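You operate a simulated robot arm through the tools that you are given. There is no shell and no other tool. Be economical: measure what you need, move in short steps, check, and stop when the job is done.

Carry out the task below with a simulated robot arm. There is one attempt and no reset: what you move stays moved.

TASK
Pull the shelf drawer open.

The check looks at the end state, three seconds after you hand in, the way a careful person would. Anything else that was tipped, shoved, dropped, spilled or broken makes it a failure.

THE ROBOT
A 6-joint arm with a two-finger parallel gripper, fixed in place. Base frame: the origin is at the foot of the arm, x ahead of it, y to its left, z up. Readings come in mm, rad, newtons and seconds.
With the tool pointing down near the work surface it reaches from about 240 to 660 mm from the base axis. Its first joint turns from -1.152 to 1.152 rad. Payload 2.9 kg.
The TCP is the grasp point between the finger pads, 30 mm short of the fingertips. In the tool frame z runs along the fingers and y along their closing line. Largest opening 110 mm; finger width 20, thickness 10; the body of the gripper, 48 by 112 mm, starts 55 mm behind the TCP.
Orientation is that of the tool frame in the base frame, as a unit quaternion [w, x, y, z]. With the fingers straight down and closing along the base's y, the tool's x points along the base's -x, its y along +y and its z along -z.

THE INTERFACE
- The arm moves only by the tool arm_command. Its argument "commands" is a list of rows, each an object (a shift or turn left out is 0, a gripper value left out holds the last) with "hand": the opening, from 0 (shut) to 1 (fully open); "travel": the shift along the tool's x, y, z in mm, a list of three; "delta_rot": the turn, a rotation vector about the tool's x, y, z in rad, a list of three. In form: [{"hand": hand, "travel": [x, y, z], "delta_rot": [wx, wy, wz]}, ...]. A call has 1 to 20 rows; each row is the pose to reach, as a shift and turn from the pose commanded when the call began, along the tool's axes at that moment. Rows are played at 5 a second. More than 50 mm and 0.15 rad between two rows, or a gripper value outside its range, and nothing of the call is played. Where a pose cannot be reached the arm comes as near as it can. A force on the tool above 40 N (or 10 N above the force at the start of the call, whichever is more), or a blocked arm, ends the call early, and 0.2 s more pass. The fingers move at their own pace (about 108 mm/s each) and stop on an object; they squeeze with about 35 N. The grip force told is the motor's: it shows also when the fingers shut on nothing. Time passes only in rows, and 0.2 s behind the last, so rows that repeat a pose let the fingers close. It gives the time, the measured TCP pose, the force on the tool (base axes), the opening and the grip force at its end, in the units of the frame above (readings bear some noise), and new pictures: "views" is both (left out), scene, wrist or none.
- Cameras (640 x 400 px; columns grow to the right, rows downward): "scene" is fixed at [43.8, 421.2, 1393.2]; the picture's right is [-0.95, -0.30, 0.00], its down [-0.18, 0.58, -0.80] and it looks along [0.24, -0.76, -0.60] (base axes); focal length 352 px, centre (320, 200). "wrist" rides on the gripper at [-36, 0, -57] in the tool frame; the picture's right is [0.00, -1.00, 0.00], its down [0.97, 0.00, -0.24] and it looks along [0.24, 0.00, 0.97] (tool axes); focal length 218 px, centre (320, 200).
- probe_pixels(camera, pixels): for up to 12 pixels [column, row] of the newest picture of that camera ("zoom" is the newest enlarged one), the place [x, y, z] in the base frame of the surface seen there, good to about 2 mm, but the place of the scene camera against the robot may be out by one fixed shift of up to 18 mm in any direction. It takes no simulated time.
- enlarge(camera, box): a new picture of the part [left, top, right, bottom] of that camera's present view, enlarged. It takes no simulated time.
- hand_in(): hands the job in; it is judged then, once.

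Work in short steps. Measure before you move; look again where a grasp or a placing could have gone wrong, and mend it. You have 60 turns and 120 pictures in all, those below and enlarged ones among them. Open the gripper and draw the arm clear of the work before you hand the job in, unless the task says otherwise; then end with one line.

The tools are called after "Request:" as name(argument=value, ...) on one line, values as JSON. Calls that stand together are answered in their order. arm_command: Moves the arm, as the interface text tells. Its arguments: {"type":"object","properties":{"commands":{"type":"array","items":{"type":"object","properties":{"hand":{"type":"number"},"travel":{"type":"array","items":{"type":"number"}},"delta_rot":{"type":"array","items":{"type":"number"}}}}},"views":{"type":"string","enum":["both","scene","wrist","none"]}},"required":["commands"]} The other tools are called the same way: probe_pixels (camera, pixels) gives the place of the surface under pixels of a picture; enlarge (camera, box) takes an enlarged picture of a part of a camera's view; hand_in () hands the job in.

At the start:

```text
t: 0.0
tool_pos: [277.3, -348.8, 897.8]
tcp_rot: [0.0, 0.0, 1.0, -0.001]
force: [0.1, 0.3, 0.4]
grip_width: 110.0
finger_force: 0.1
```

scene: 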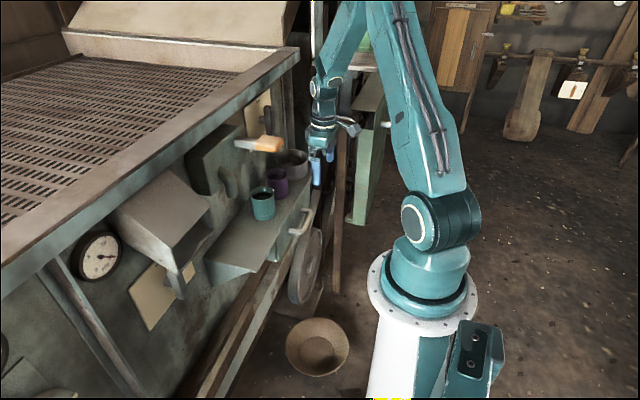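
wrist: 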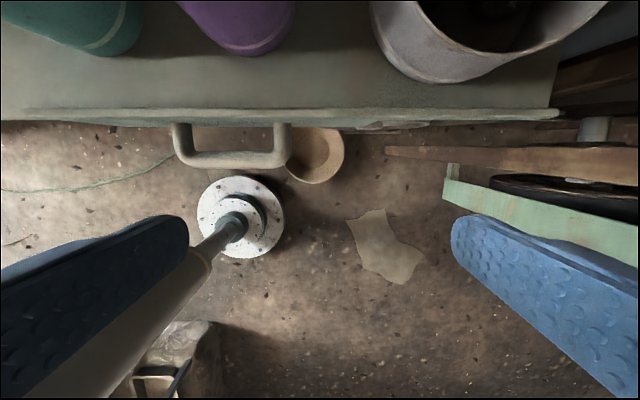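

The wrist view shows a handle around (232,150) on a shelf edge with mugs above it. I'll enlarge and probe it.

Request:
enlarge(camera="scene", box=[180, 100, 360, 300])

Request:
probe_pixels(camera="wrist", pixels=[[185, 162], [232, 160], [282, 160], [180, 130], [282, 130], [232, 115], [20, 115], [540, 112], [232, 90], [100, 45], [245, 50], [440, 78]])

Request:
probe_pixels(camera="scene", pixels=[[313, 212], [295, 233], [303, 230], [308, 222], [305, 208], [289, 230], [262, 260], [225, 265], [262, 190], [277, 172], [292, 155], [316, 165]])

```text
2.00 times, centred on (270, 200) of scene
```

zoom: 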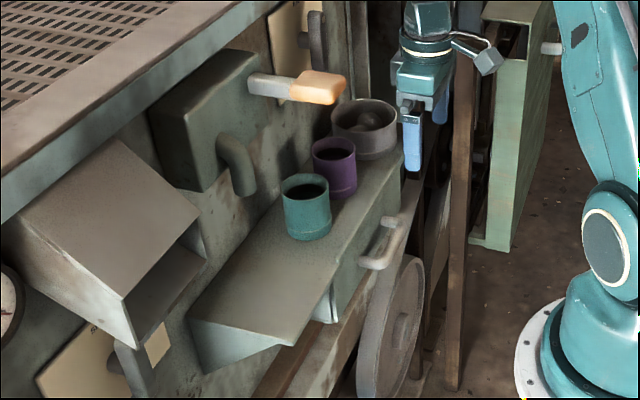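

```text
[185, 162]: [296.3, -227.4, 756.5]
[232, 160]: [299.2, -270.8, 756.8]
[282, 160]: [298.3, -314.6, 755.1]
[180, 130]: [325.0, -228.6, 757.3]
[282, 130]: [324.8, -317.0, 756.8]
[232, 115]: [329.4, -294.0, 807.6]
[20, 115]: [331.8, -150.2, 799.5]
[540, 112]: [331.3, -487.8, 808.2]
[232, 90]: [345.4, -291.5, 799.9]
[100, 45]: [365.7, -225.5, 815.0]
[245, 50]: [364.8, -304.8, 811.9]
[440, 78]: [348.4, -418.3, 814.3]
```

```text
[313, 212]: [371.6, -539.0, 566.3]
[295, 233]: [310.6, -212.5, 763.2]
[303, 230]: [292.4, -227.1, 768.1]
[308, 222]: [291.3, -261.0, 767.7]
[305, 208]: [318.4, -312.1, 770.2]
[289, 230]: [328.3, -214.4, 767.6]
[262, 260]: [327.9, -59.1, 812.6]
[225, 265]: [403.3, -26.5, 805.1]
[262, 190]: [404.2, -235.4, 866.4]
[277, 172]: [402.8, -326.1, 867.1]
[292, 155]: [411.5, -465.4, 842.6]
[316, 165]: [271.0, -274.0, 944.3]
```

Bar of the handle: x≈291–305, y −227…−317, top z≈757; shelf face x≈328 with top z≈808. I'll back off, centre on y≈−272, narrow the fingers and yaw 90° so that they close along x.

Request:
arm_command(commands=[{"hand": 0.4, "travel": [15, 30, 0]}, {"travel": [27, 60, 0]}, {"travel": [27, 77, 0]}, {"travel": [27, 77, 0], "delta_rot": [0, 0, 0.14]}, {"travel": [27, 77, 0], "delta_rot": [0, 0, 0.28]}, {"travel": [27, 77, 0], "delta_rot": [0, 0, 0.42]}, {"travel": [27, 77, 0], "delta_rot": [0, 0, 0.56]}, {"travel": [27, 77, 0], "delta_rot": [0, 0, 0.7]}, {"travel": [27, 77, 0], "delta_rot": [0, 0, 0.84]}, {"travel": [27, 77, 0], "delta_rot": [0, 0, 0.98]}, {"travel": [27, 77, 0], "delta_rot": [0, 0, 1.12]}, {"travel": [27, 77, 0], "delta_rot": [0, 0, 1.26]}, {"travel": [27, 77, 0], "delta_rot": [0, 0, 1.4]}, {"travel": [27, 77, 0], "delta_rot": [0, 0, 1.5]}, {"travel": [27, 77, 0], "delta_rot": [0, 0, 1.5698]}, {"travel": [27, 77, 0], "delta_rot": [0, 0, 1.5698]}])

```text
t: 3.4
tool_pos: [248.9, -269.9, 897.2]
tcp_rot: [-0.001, 0.707, 0.707, 0.0]
force: [0.3, -0.1, -0.8]
grip_width: 43.8
finger_force: 0.0
```

scene: 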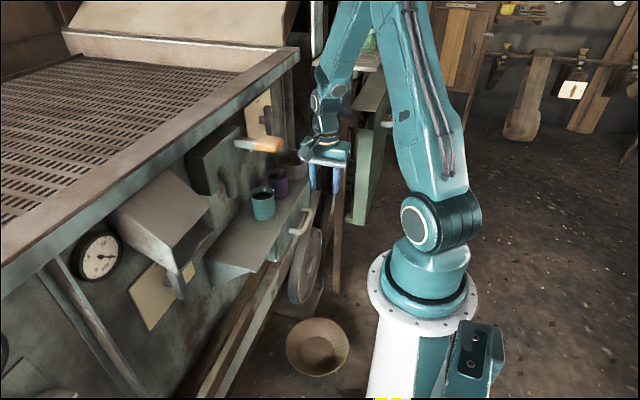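
wrist: 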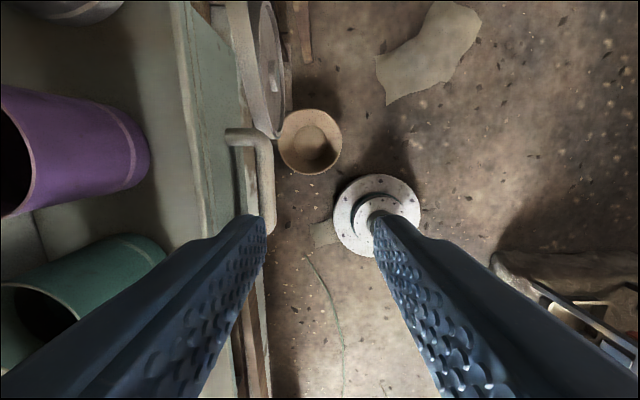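

The handle bar now shows at column ~265, rows 130–235. I'll probe its edges, the drawer face and the mugs.

Request:
probe_pixels(camera="wrist", pixels=[[257, 180], [261, 180], [265, 180], [269, 180], [272, 180], [272, 210], [235, 137], [222, 180], [205, 180], [235, 185], [150, 150], [165, 255]])

Request:
enlarge(camera="wrist", box=[170, 90, 330, 250])

```text
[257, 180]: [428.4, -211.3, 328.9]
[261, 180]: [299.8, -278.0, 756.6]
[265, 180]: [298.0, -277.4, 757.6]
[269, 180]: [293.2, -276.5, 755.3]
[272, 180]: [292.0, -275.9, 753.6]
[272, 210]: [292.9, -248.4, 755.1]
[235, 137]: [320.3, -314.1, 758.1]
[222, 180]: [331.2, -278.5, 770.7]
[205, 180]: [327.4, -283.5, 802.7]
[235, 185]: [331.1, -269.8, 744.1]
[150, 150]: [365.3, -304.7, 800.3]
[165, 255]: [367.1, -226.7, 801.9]
```

```text
2.50 times, centred on (250, 170) of wrist
```

zoom: 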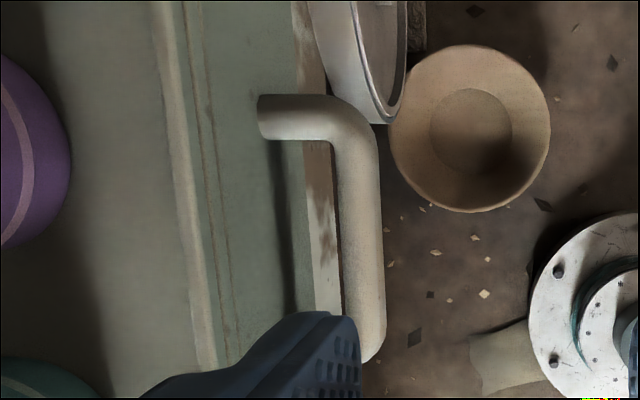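

Bar centre x≈297, z≈751, about 12 mm thick, with the drawer face at x≈331. I'll tilt 0.2 rad so the gripper body stays clear of the mugs, narrow to 28 mm and go to a pre-grasp pose.

Request:
arm_command(commands=[{"hand": 0.255, "delta_rot": [-0.1, 0, 0], "travel": [-1, 0, 0]}, {"delta_rot": [-0.2, 0, 0], "travel": [-2, 10, 10]}, {"delta_rot": [-0.2, 0, 0], "travel": [-2, 22.6, 20.8]}, {"delta_rot": [-0.2, 0, 0], "travel": [-2, 22.6, 20.8]}])

```text
t: 4.4
tool_pos: [272.5, -273.3, 877.3]
tcp_rot: [0.071, 0.703, 0.704, 0.071]
force: [-0.2, 0.2, -0.7]
grip_width: 28.2
finger_force: 0.1
```

scene: 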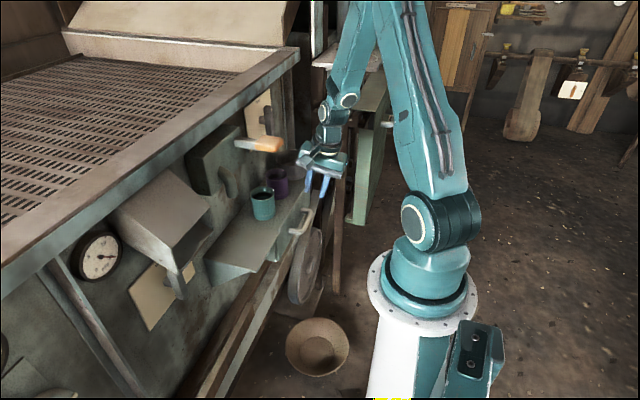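
wrist: 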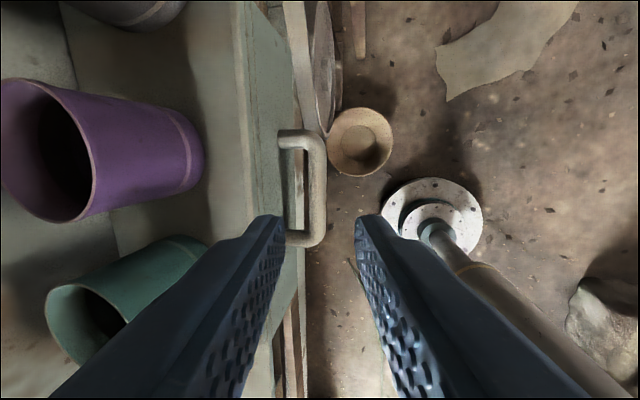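

The handle bar (column ~317) lies between the fingers (columns 285–355). I descend 75 mm along the tool axis and look again.

Request:
arm_command(commands=[{"travel": [0, 0, 20]}, {"travel": [0, 0, 40]}, {"travel": [0, 0, 60]}, {"travel": [0, 0, 75]}, {"travel": [0, 0, 75]}])

```text
t: 5.6
tool_pos: [286.6, -273.3, 802.1]
tcp_rot: [0.071, 0.703, 0.704, 0.071]
force: [-0.4, 0.4, -0.7]
grip_width: 28.0
finger_force: 0.1
```

scene: 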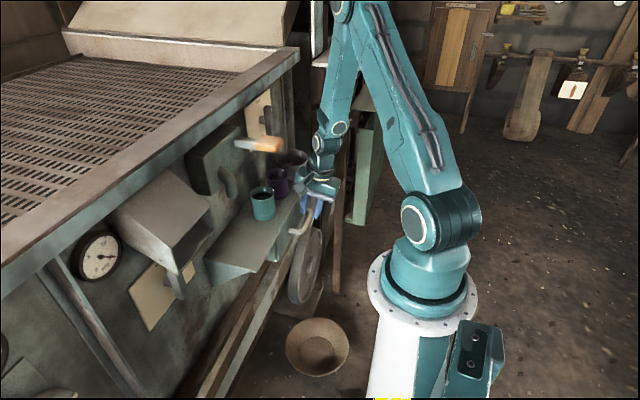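
wrist: 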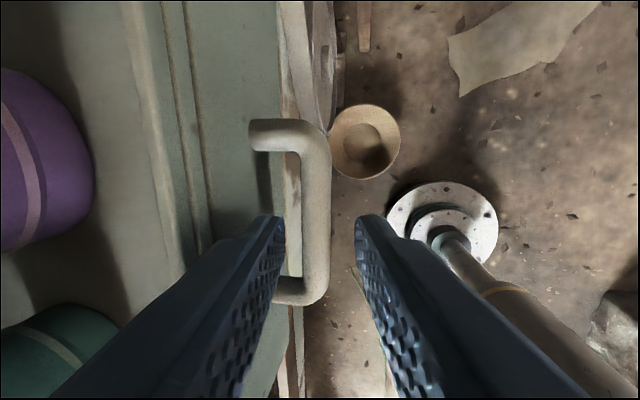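

Still centred: the bar at columns 302–330 sits between the fingers at 285 and 355. I go the last 34 mm, then close.

Request:
arm_command(commands=[{"travel": [0, 0, 15]}, {"travel": [0, 0, 26]}, {"travel": [0, 0, 34]}, {"travel": [0, 0, 34]}, {"travel": [0, 0, 34], "hand": 0.0}, {"travel": [0, 0, 34], "hand": 0.0}, {"travel": [0, 0, 34], "hand": 0.0}])

```text
t: 7.2
tool_pos: [292.3, -272.6, 770.4]
tcp_rot: [0.071, 0.704, 0.704, 0.071]
force: [2.9, 1.9, 3.9]
grip_width: 15.4
finger_force: 45.4
```

scene: 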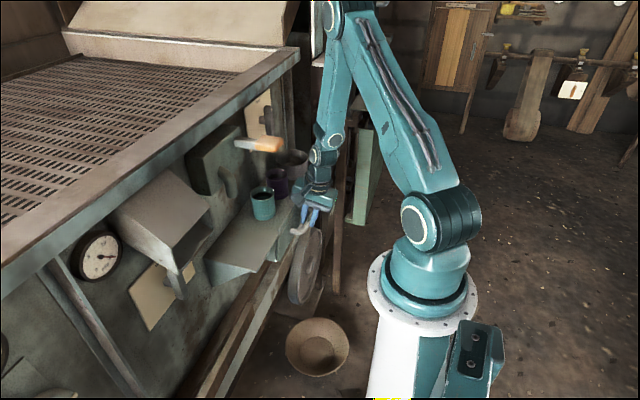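
wrist: 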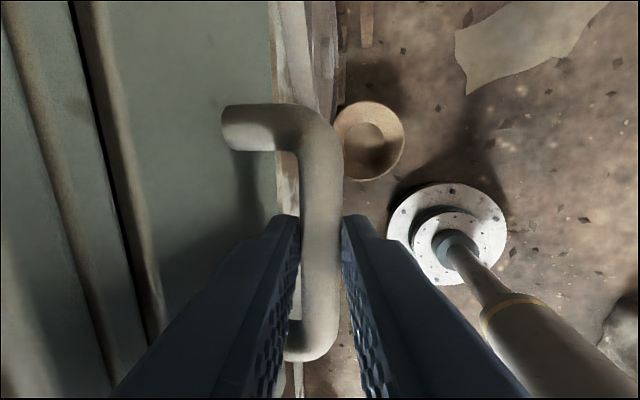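

The bar is gripped (width 15.4, 45 N). I pull along base −x slowly, 40 mm first.

Request:
arm_command(commands=[{"travel": [0, -4.9, -1.0]}, {"travel": [0, -9.8, -2.0]}, {"travel": [0, -17.6, -3.6]}, {"travel": [0, -25.5, -5.2]}, {"travel": [0, -33.3, -6.8]}, {"travel": [0, -39.2, -8.0]}, {"travel": [0, -39.2, -8.0]}])

```text
t: 8.8
tool_pos: [253.0, -272.3, 769.4]
tcp_rot: [0.071, 0.703, 0.704, 0.071]
force: [0.5, 4.1, 13.9]
grip_width: 15.5
finger_force: 45.0
```

scene: 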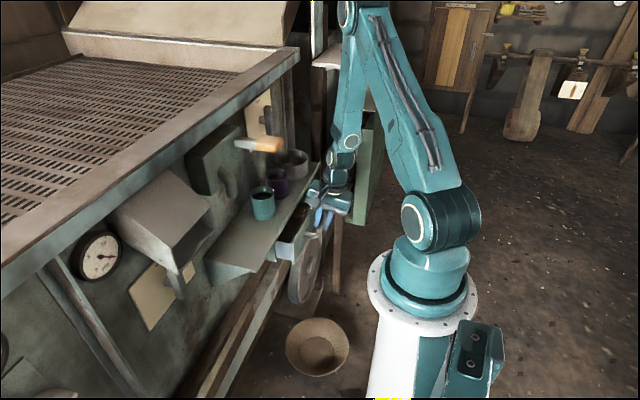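
wrist: 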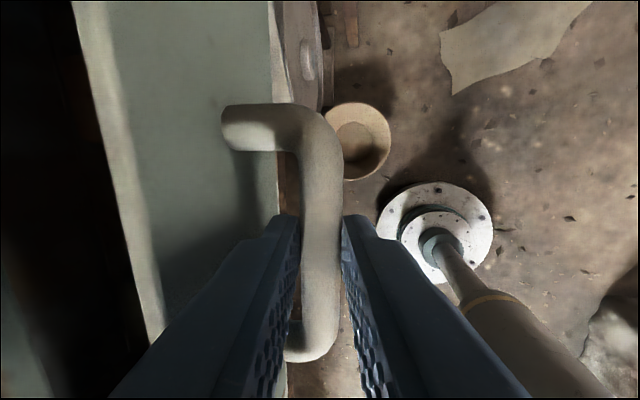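

The drawer slides out and the mugs stay on the fixed shelf. Upward force is 14 N, so I ease up about 1 mm and pull another 50 mm.

Request:
arm_command(commands=[{"travel": [0, -4.7, -2.0]}, {"travel": [0, -12.5, -3.6]}, {"travel": [0, -20.4, -5.2]}, {"travel": [0, -28.2, -6.8]}, {"travel": [0, -36, -8.4]}, {"travel": [0, -43.9, -10]}, {"travel": [0, -48.8, -11]}, {"travel": [0, -48.8, -11]}])

```text
t: 10.6
tool_pos: [203.0, -273.4, 770.4]
tcp_rot: [0.07, 0.703, 0.704, 0.071]
force: [0.7, 3.8, -30.1]
grip_width: 15.4
finger_force: 44.9
```

scene: 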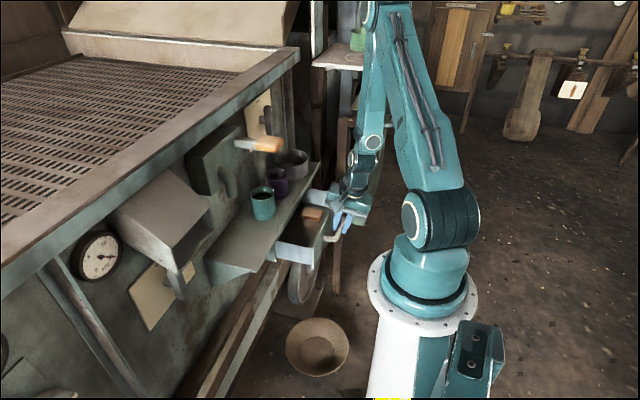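
wrist: 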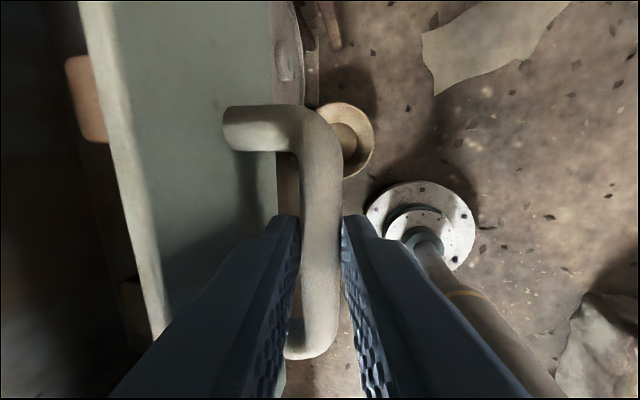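

Open 90 mm now; the vertical force went to −30 N, so I come down 0.7 mm. I pull another 40 mm, watching for the end stop.

Request:
arm_command(commands=[{"travel": [0, -0.14, 0.7]}, {"travel": [0, -6, -0.5]}, {"travel": [0, -12, -1.75]}, {"travel": [0, -18, -2.97]}, {"travel": [0, -24, -4.2]}, {"travel": [0, -30, -5.4]}, {"travel": [0, -36, -6.6]}, {"travel": [0, -39.3, -7.3]}, {"travel": [0, -39.3, -7.3]}])

```text
t: 11.6
tool_pos: [195.7, -274.2, 771.0]
tcp_rot: [0.076, 0.702, 0.704, 0.077]
force: [5.7, 2.2, -5.0]
grip_width: 15.8
finger_force: 45.4
stopped in row 4: the force on the tool passed its limit (the readings are from after the stop); the commanded pose is now the measured one
```

scene: 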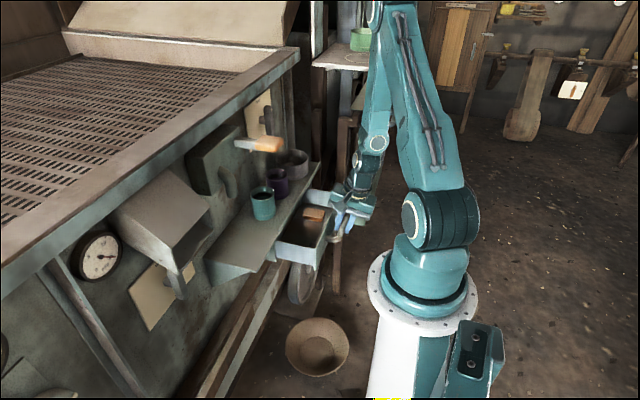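
wrist: 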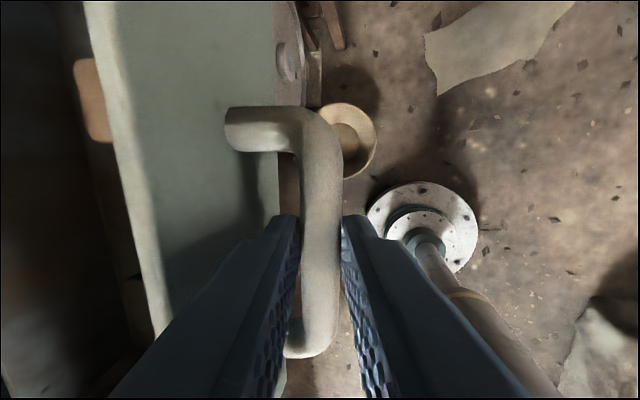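

It stopped after ~96 mm of travel, with the hand slightly rotated, which suggests an end stop. One gentle 8 mm pull tests whether it was that or vertical binding.

Request:
arm_command(commands=[{"travel": [0, 0, 0]}, {"travel": [0, -2, -0.4]}, {"travel": [0, -4, -0.9]}, {"travel": [0, -6, -1.3]}, {"travel": [0, -8, -1.7]}], views="none")

```text
t: 12.4
tool_pos: [195.2, -273.5, 772.0]
tcp_rot: [0.079, 0.701, 0.705, 0.079]
force: [5.6, -0.3, -7.2]
grip_width: 15.8
finger_force: 45.7
stopped in row 4: the force on the tool passed its limit (the readings are from after the stop); the commanded pose is now the measured one
```

No further movement, so it is at its end stop. I open the fingers to about 30 mm and hold, checking release before retreating.

Request:
arm_command(commands=[{"hand": 0.27}, {"hand": 0.27}, {"hand": 0.27}])

```text
t: 13.2
tool_pos: [194.6, -272.5, 771.6]
tcp_rot: [0.08, 0.7, 0.705, 0.078]
force: [0.6, 0.7, -0.1]
grip_width: 30.0
finger_force: 0.0
```

scene: 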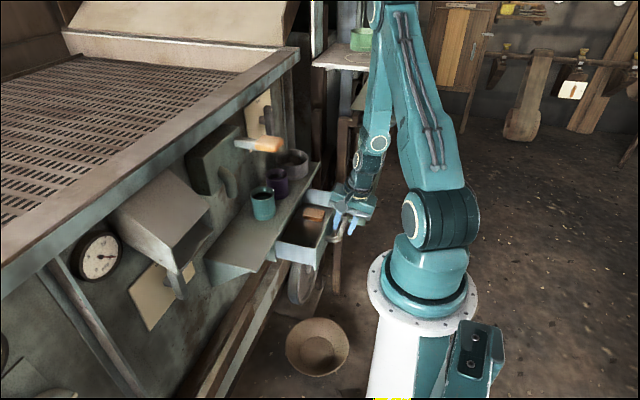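
wrist: 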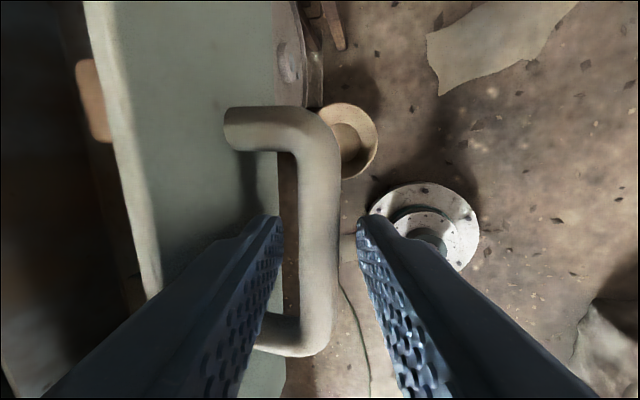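

Released; the bar (columns 298–340) is free between the fingers at 280 and 360. I retreat straight back along the tool axis.

Request:
arm_command(commands=[{"travel": [0, 0, -10]}, {"travel": [0, 0, -25]}, {"travel": [0, 0, -45]}, {"travel": [0, 0, -70]}, {"travel": [0, 0, -95]}, {"travel": [0, 0, -120]}, {"travel": [0, 0, -120]}])

```text
t: 14.8
tool_pos: [187.7, -263.7, 887.5]
tcp_rot: [0.077, 0.701, 0.704, 0.077]
force: [-0.3, 0.2, 0.6]
grip_width: 29.8
finger_force: 0.0
out of reach, approached as far as the arm can: row 2, 3, 4, 5, 6, 7
```

scene: 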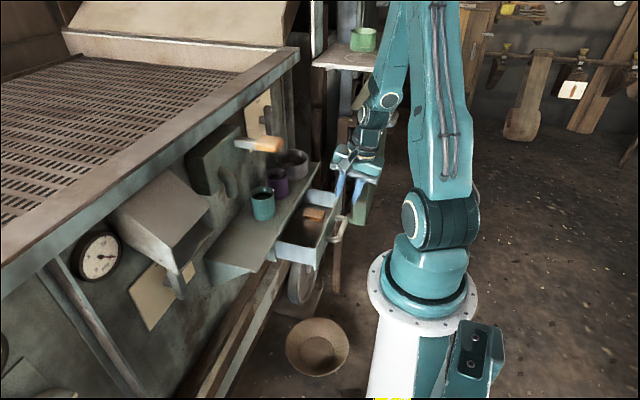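
wrist: 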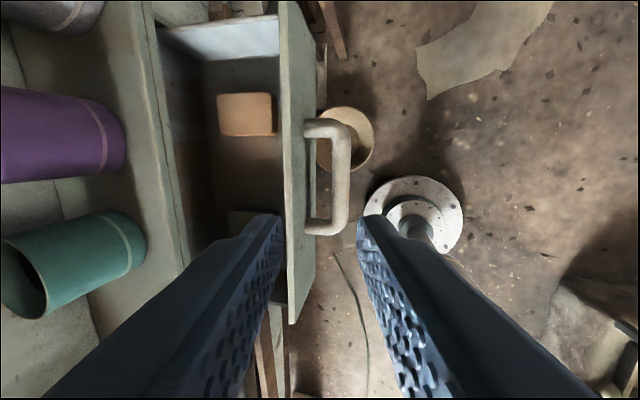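

The drawer stands open, the mugs are upright and the arm is clear. I open the gripper and check where the drawer front is.

Request:
arm_command(commands=[{"hand": 0.6}, {"hand": 0.6}, {"hand": 0.6}], views="wrist")

Request:
probe_pixels(camera="wrist", pixels=[[342, 170], [290, 100], [155, 100], [120, 140]])

```text
t: 15.6
tool_pos: [188.9, -264.0, 887.8]
tcp_rot: [0.078, 0.701, 0.704, 0.076]
force: [0.0, 0.0, -0.6]
grip_width: 66.0
finger_force: 0.0
```

wrist: 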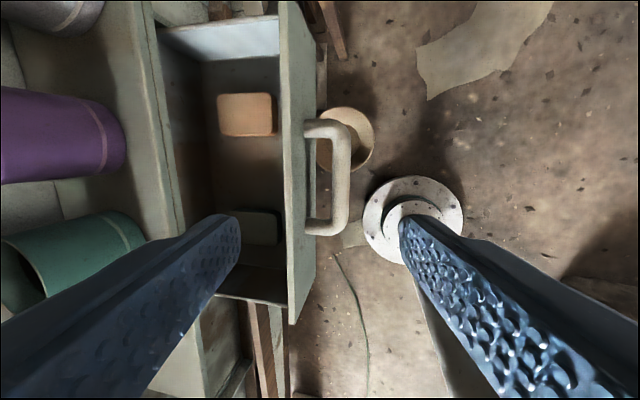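

```text
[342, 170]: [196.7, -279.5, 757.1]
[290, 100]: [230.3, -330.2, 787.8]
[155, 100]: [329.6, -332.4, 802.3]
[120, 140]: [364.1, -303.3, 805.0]
```

The drawer face is now at x≈230, having started at 331, so it is open about 100 mm and at its stop. The mug is unmoved (x≈364), so I hand in.

Request:
hand_in()

```text
The job is handed in.
```

The shelf drawer is pulled open about 100 mm, to its end stop. The mugs are still upright on the shelf, and the gripper is open and clear of the drawer.
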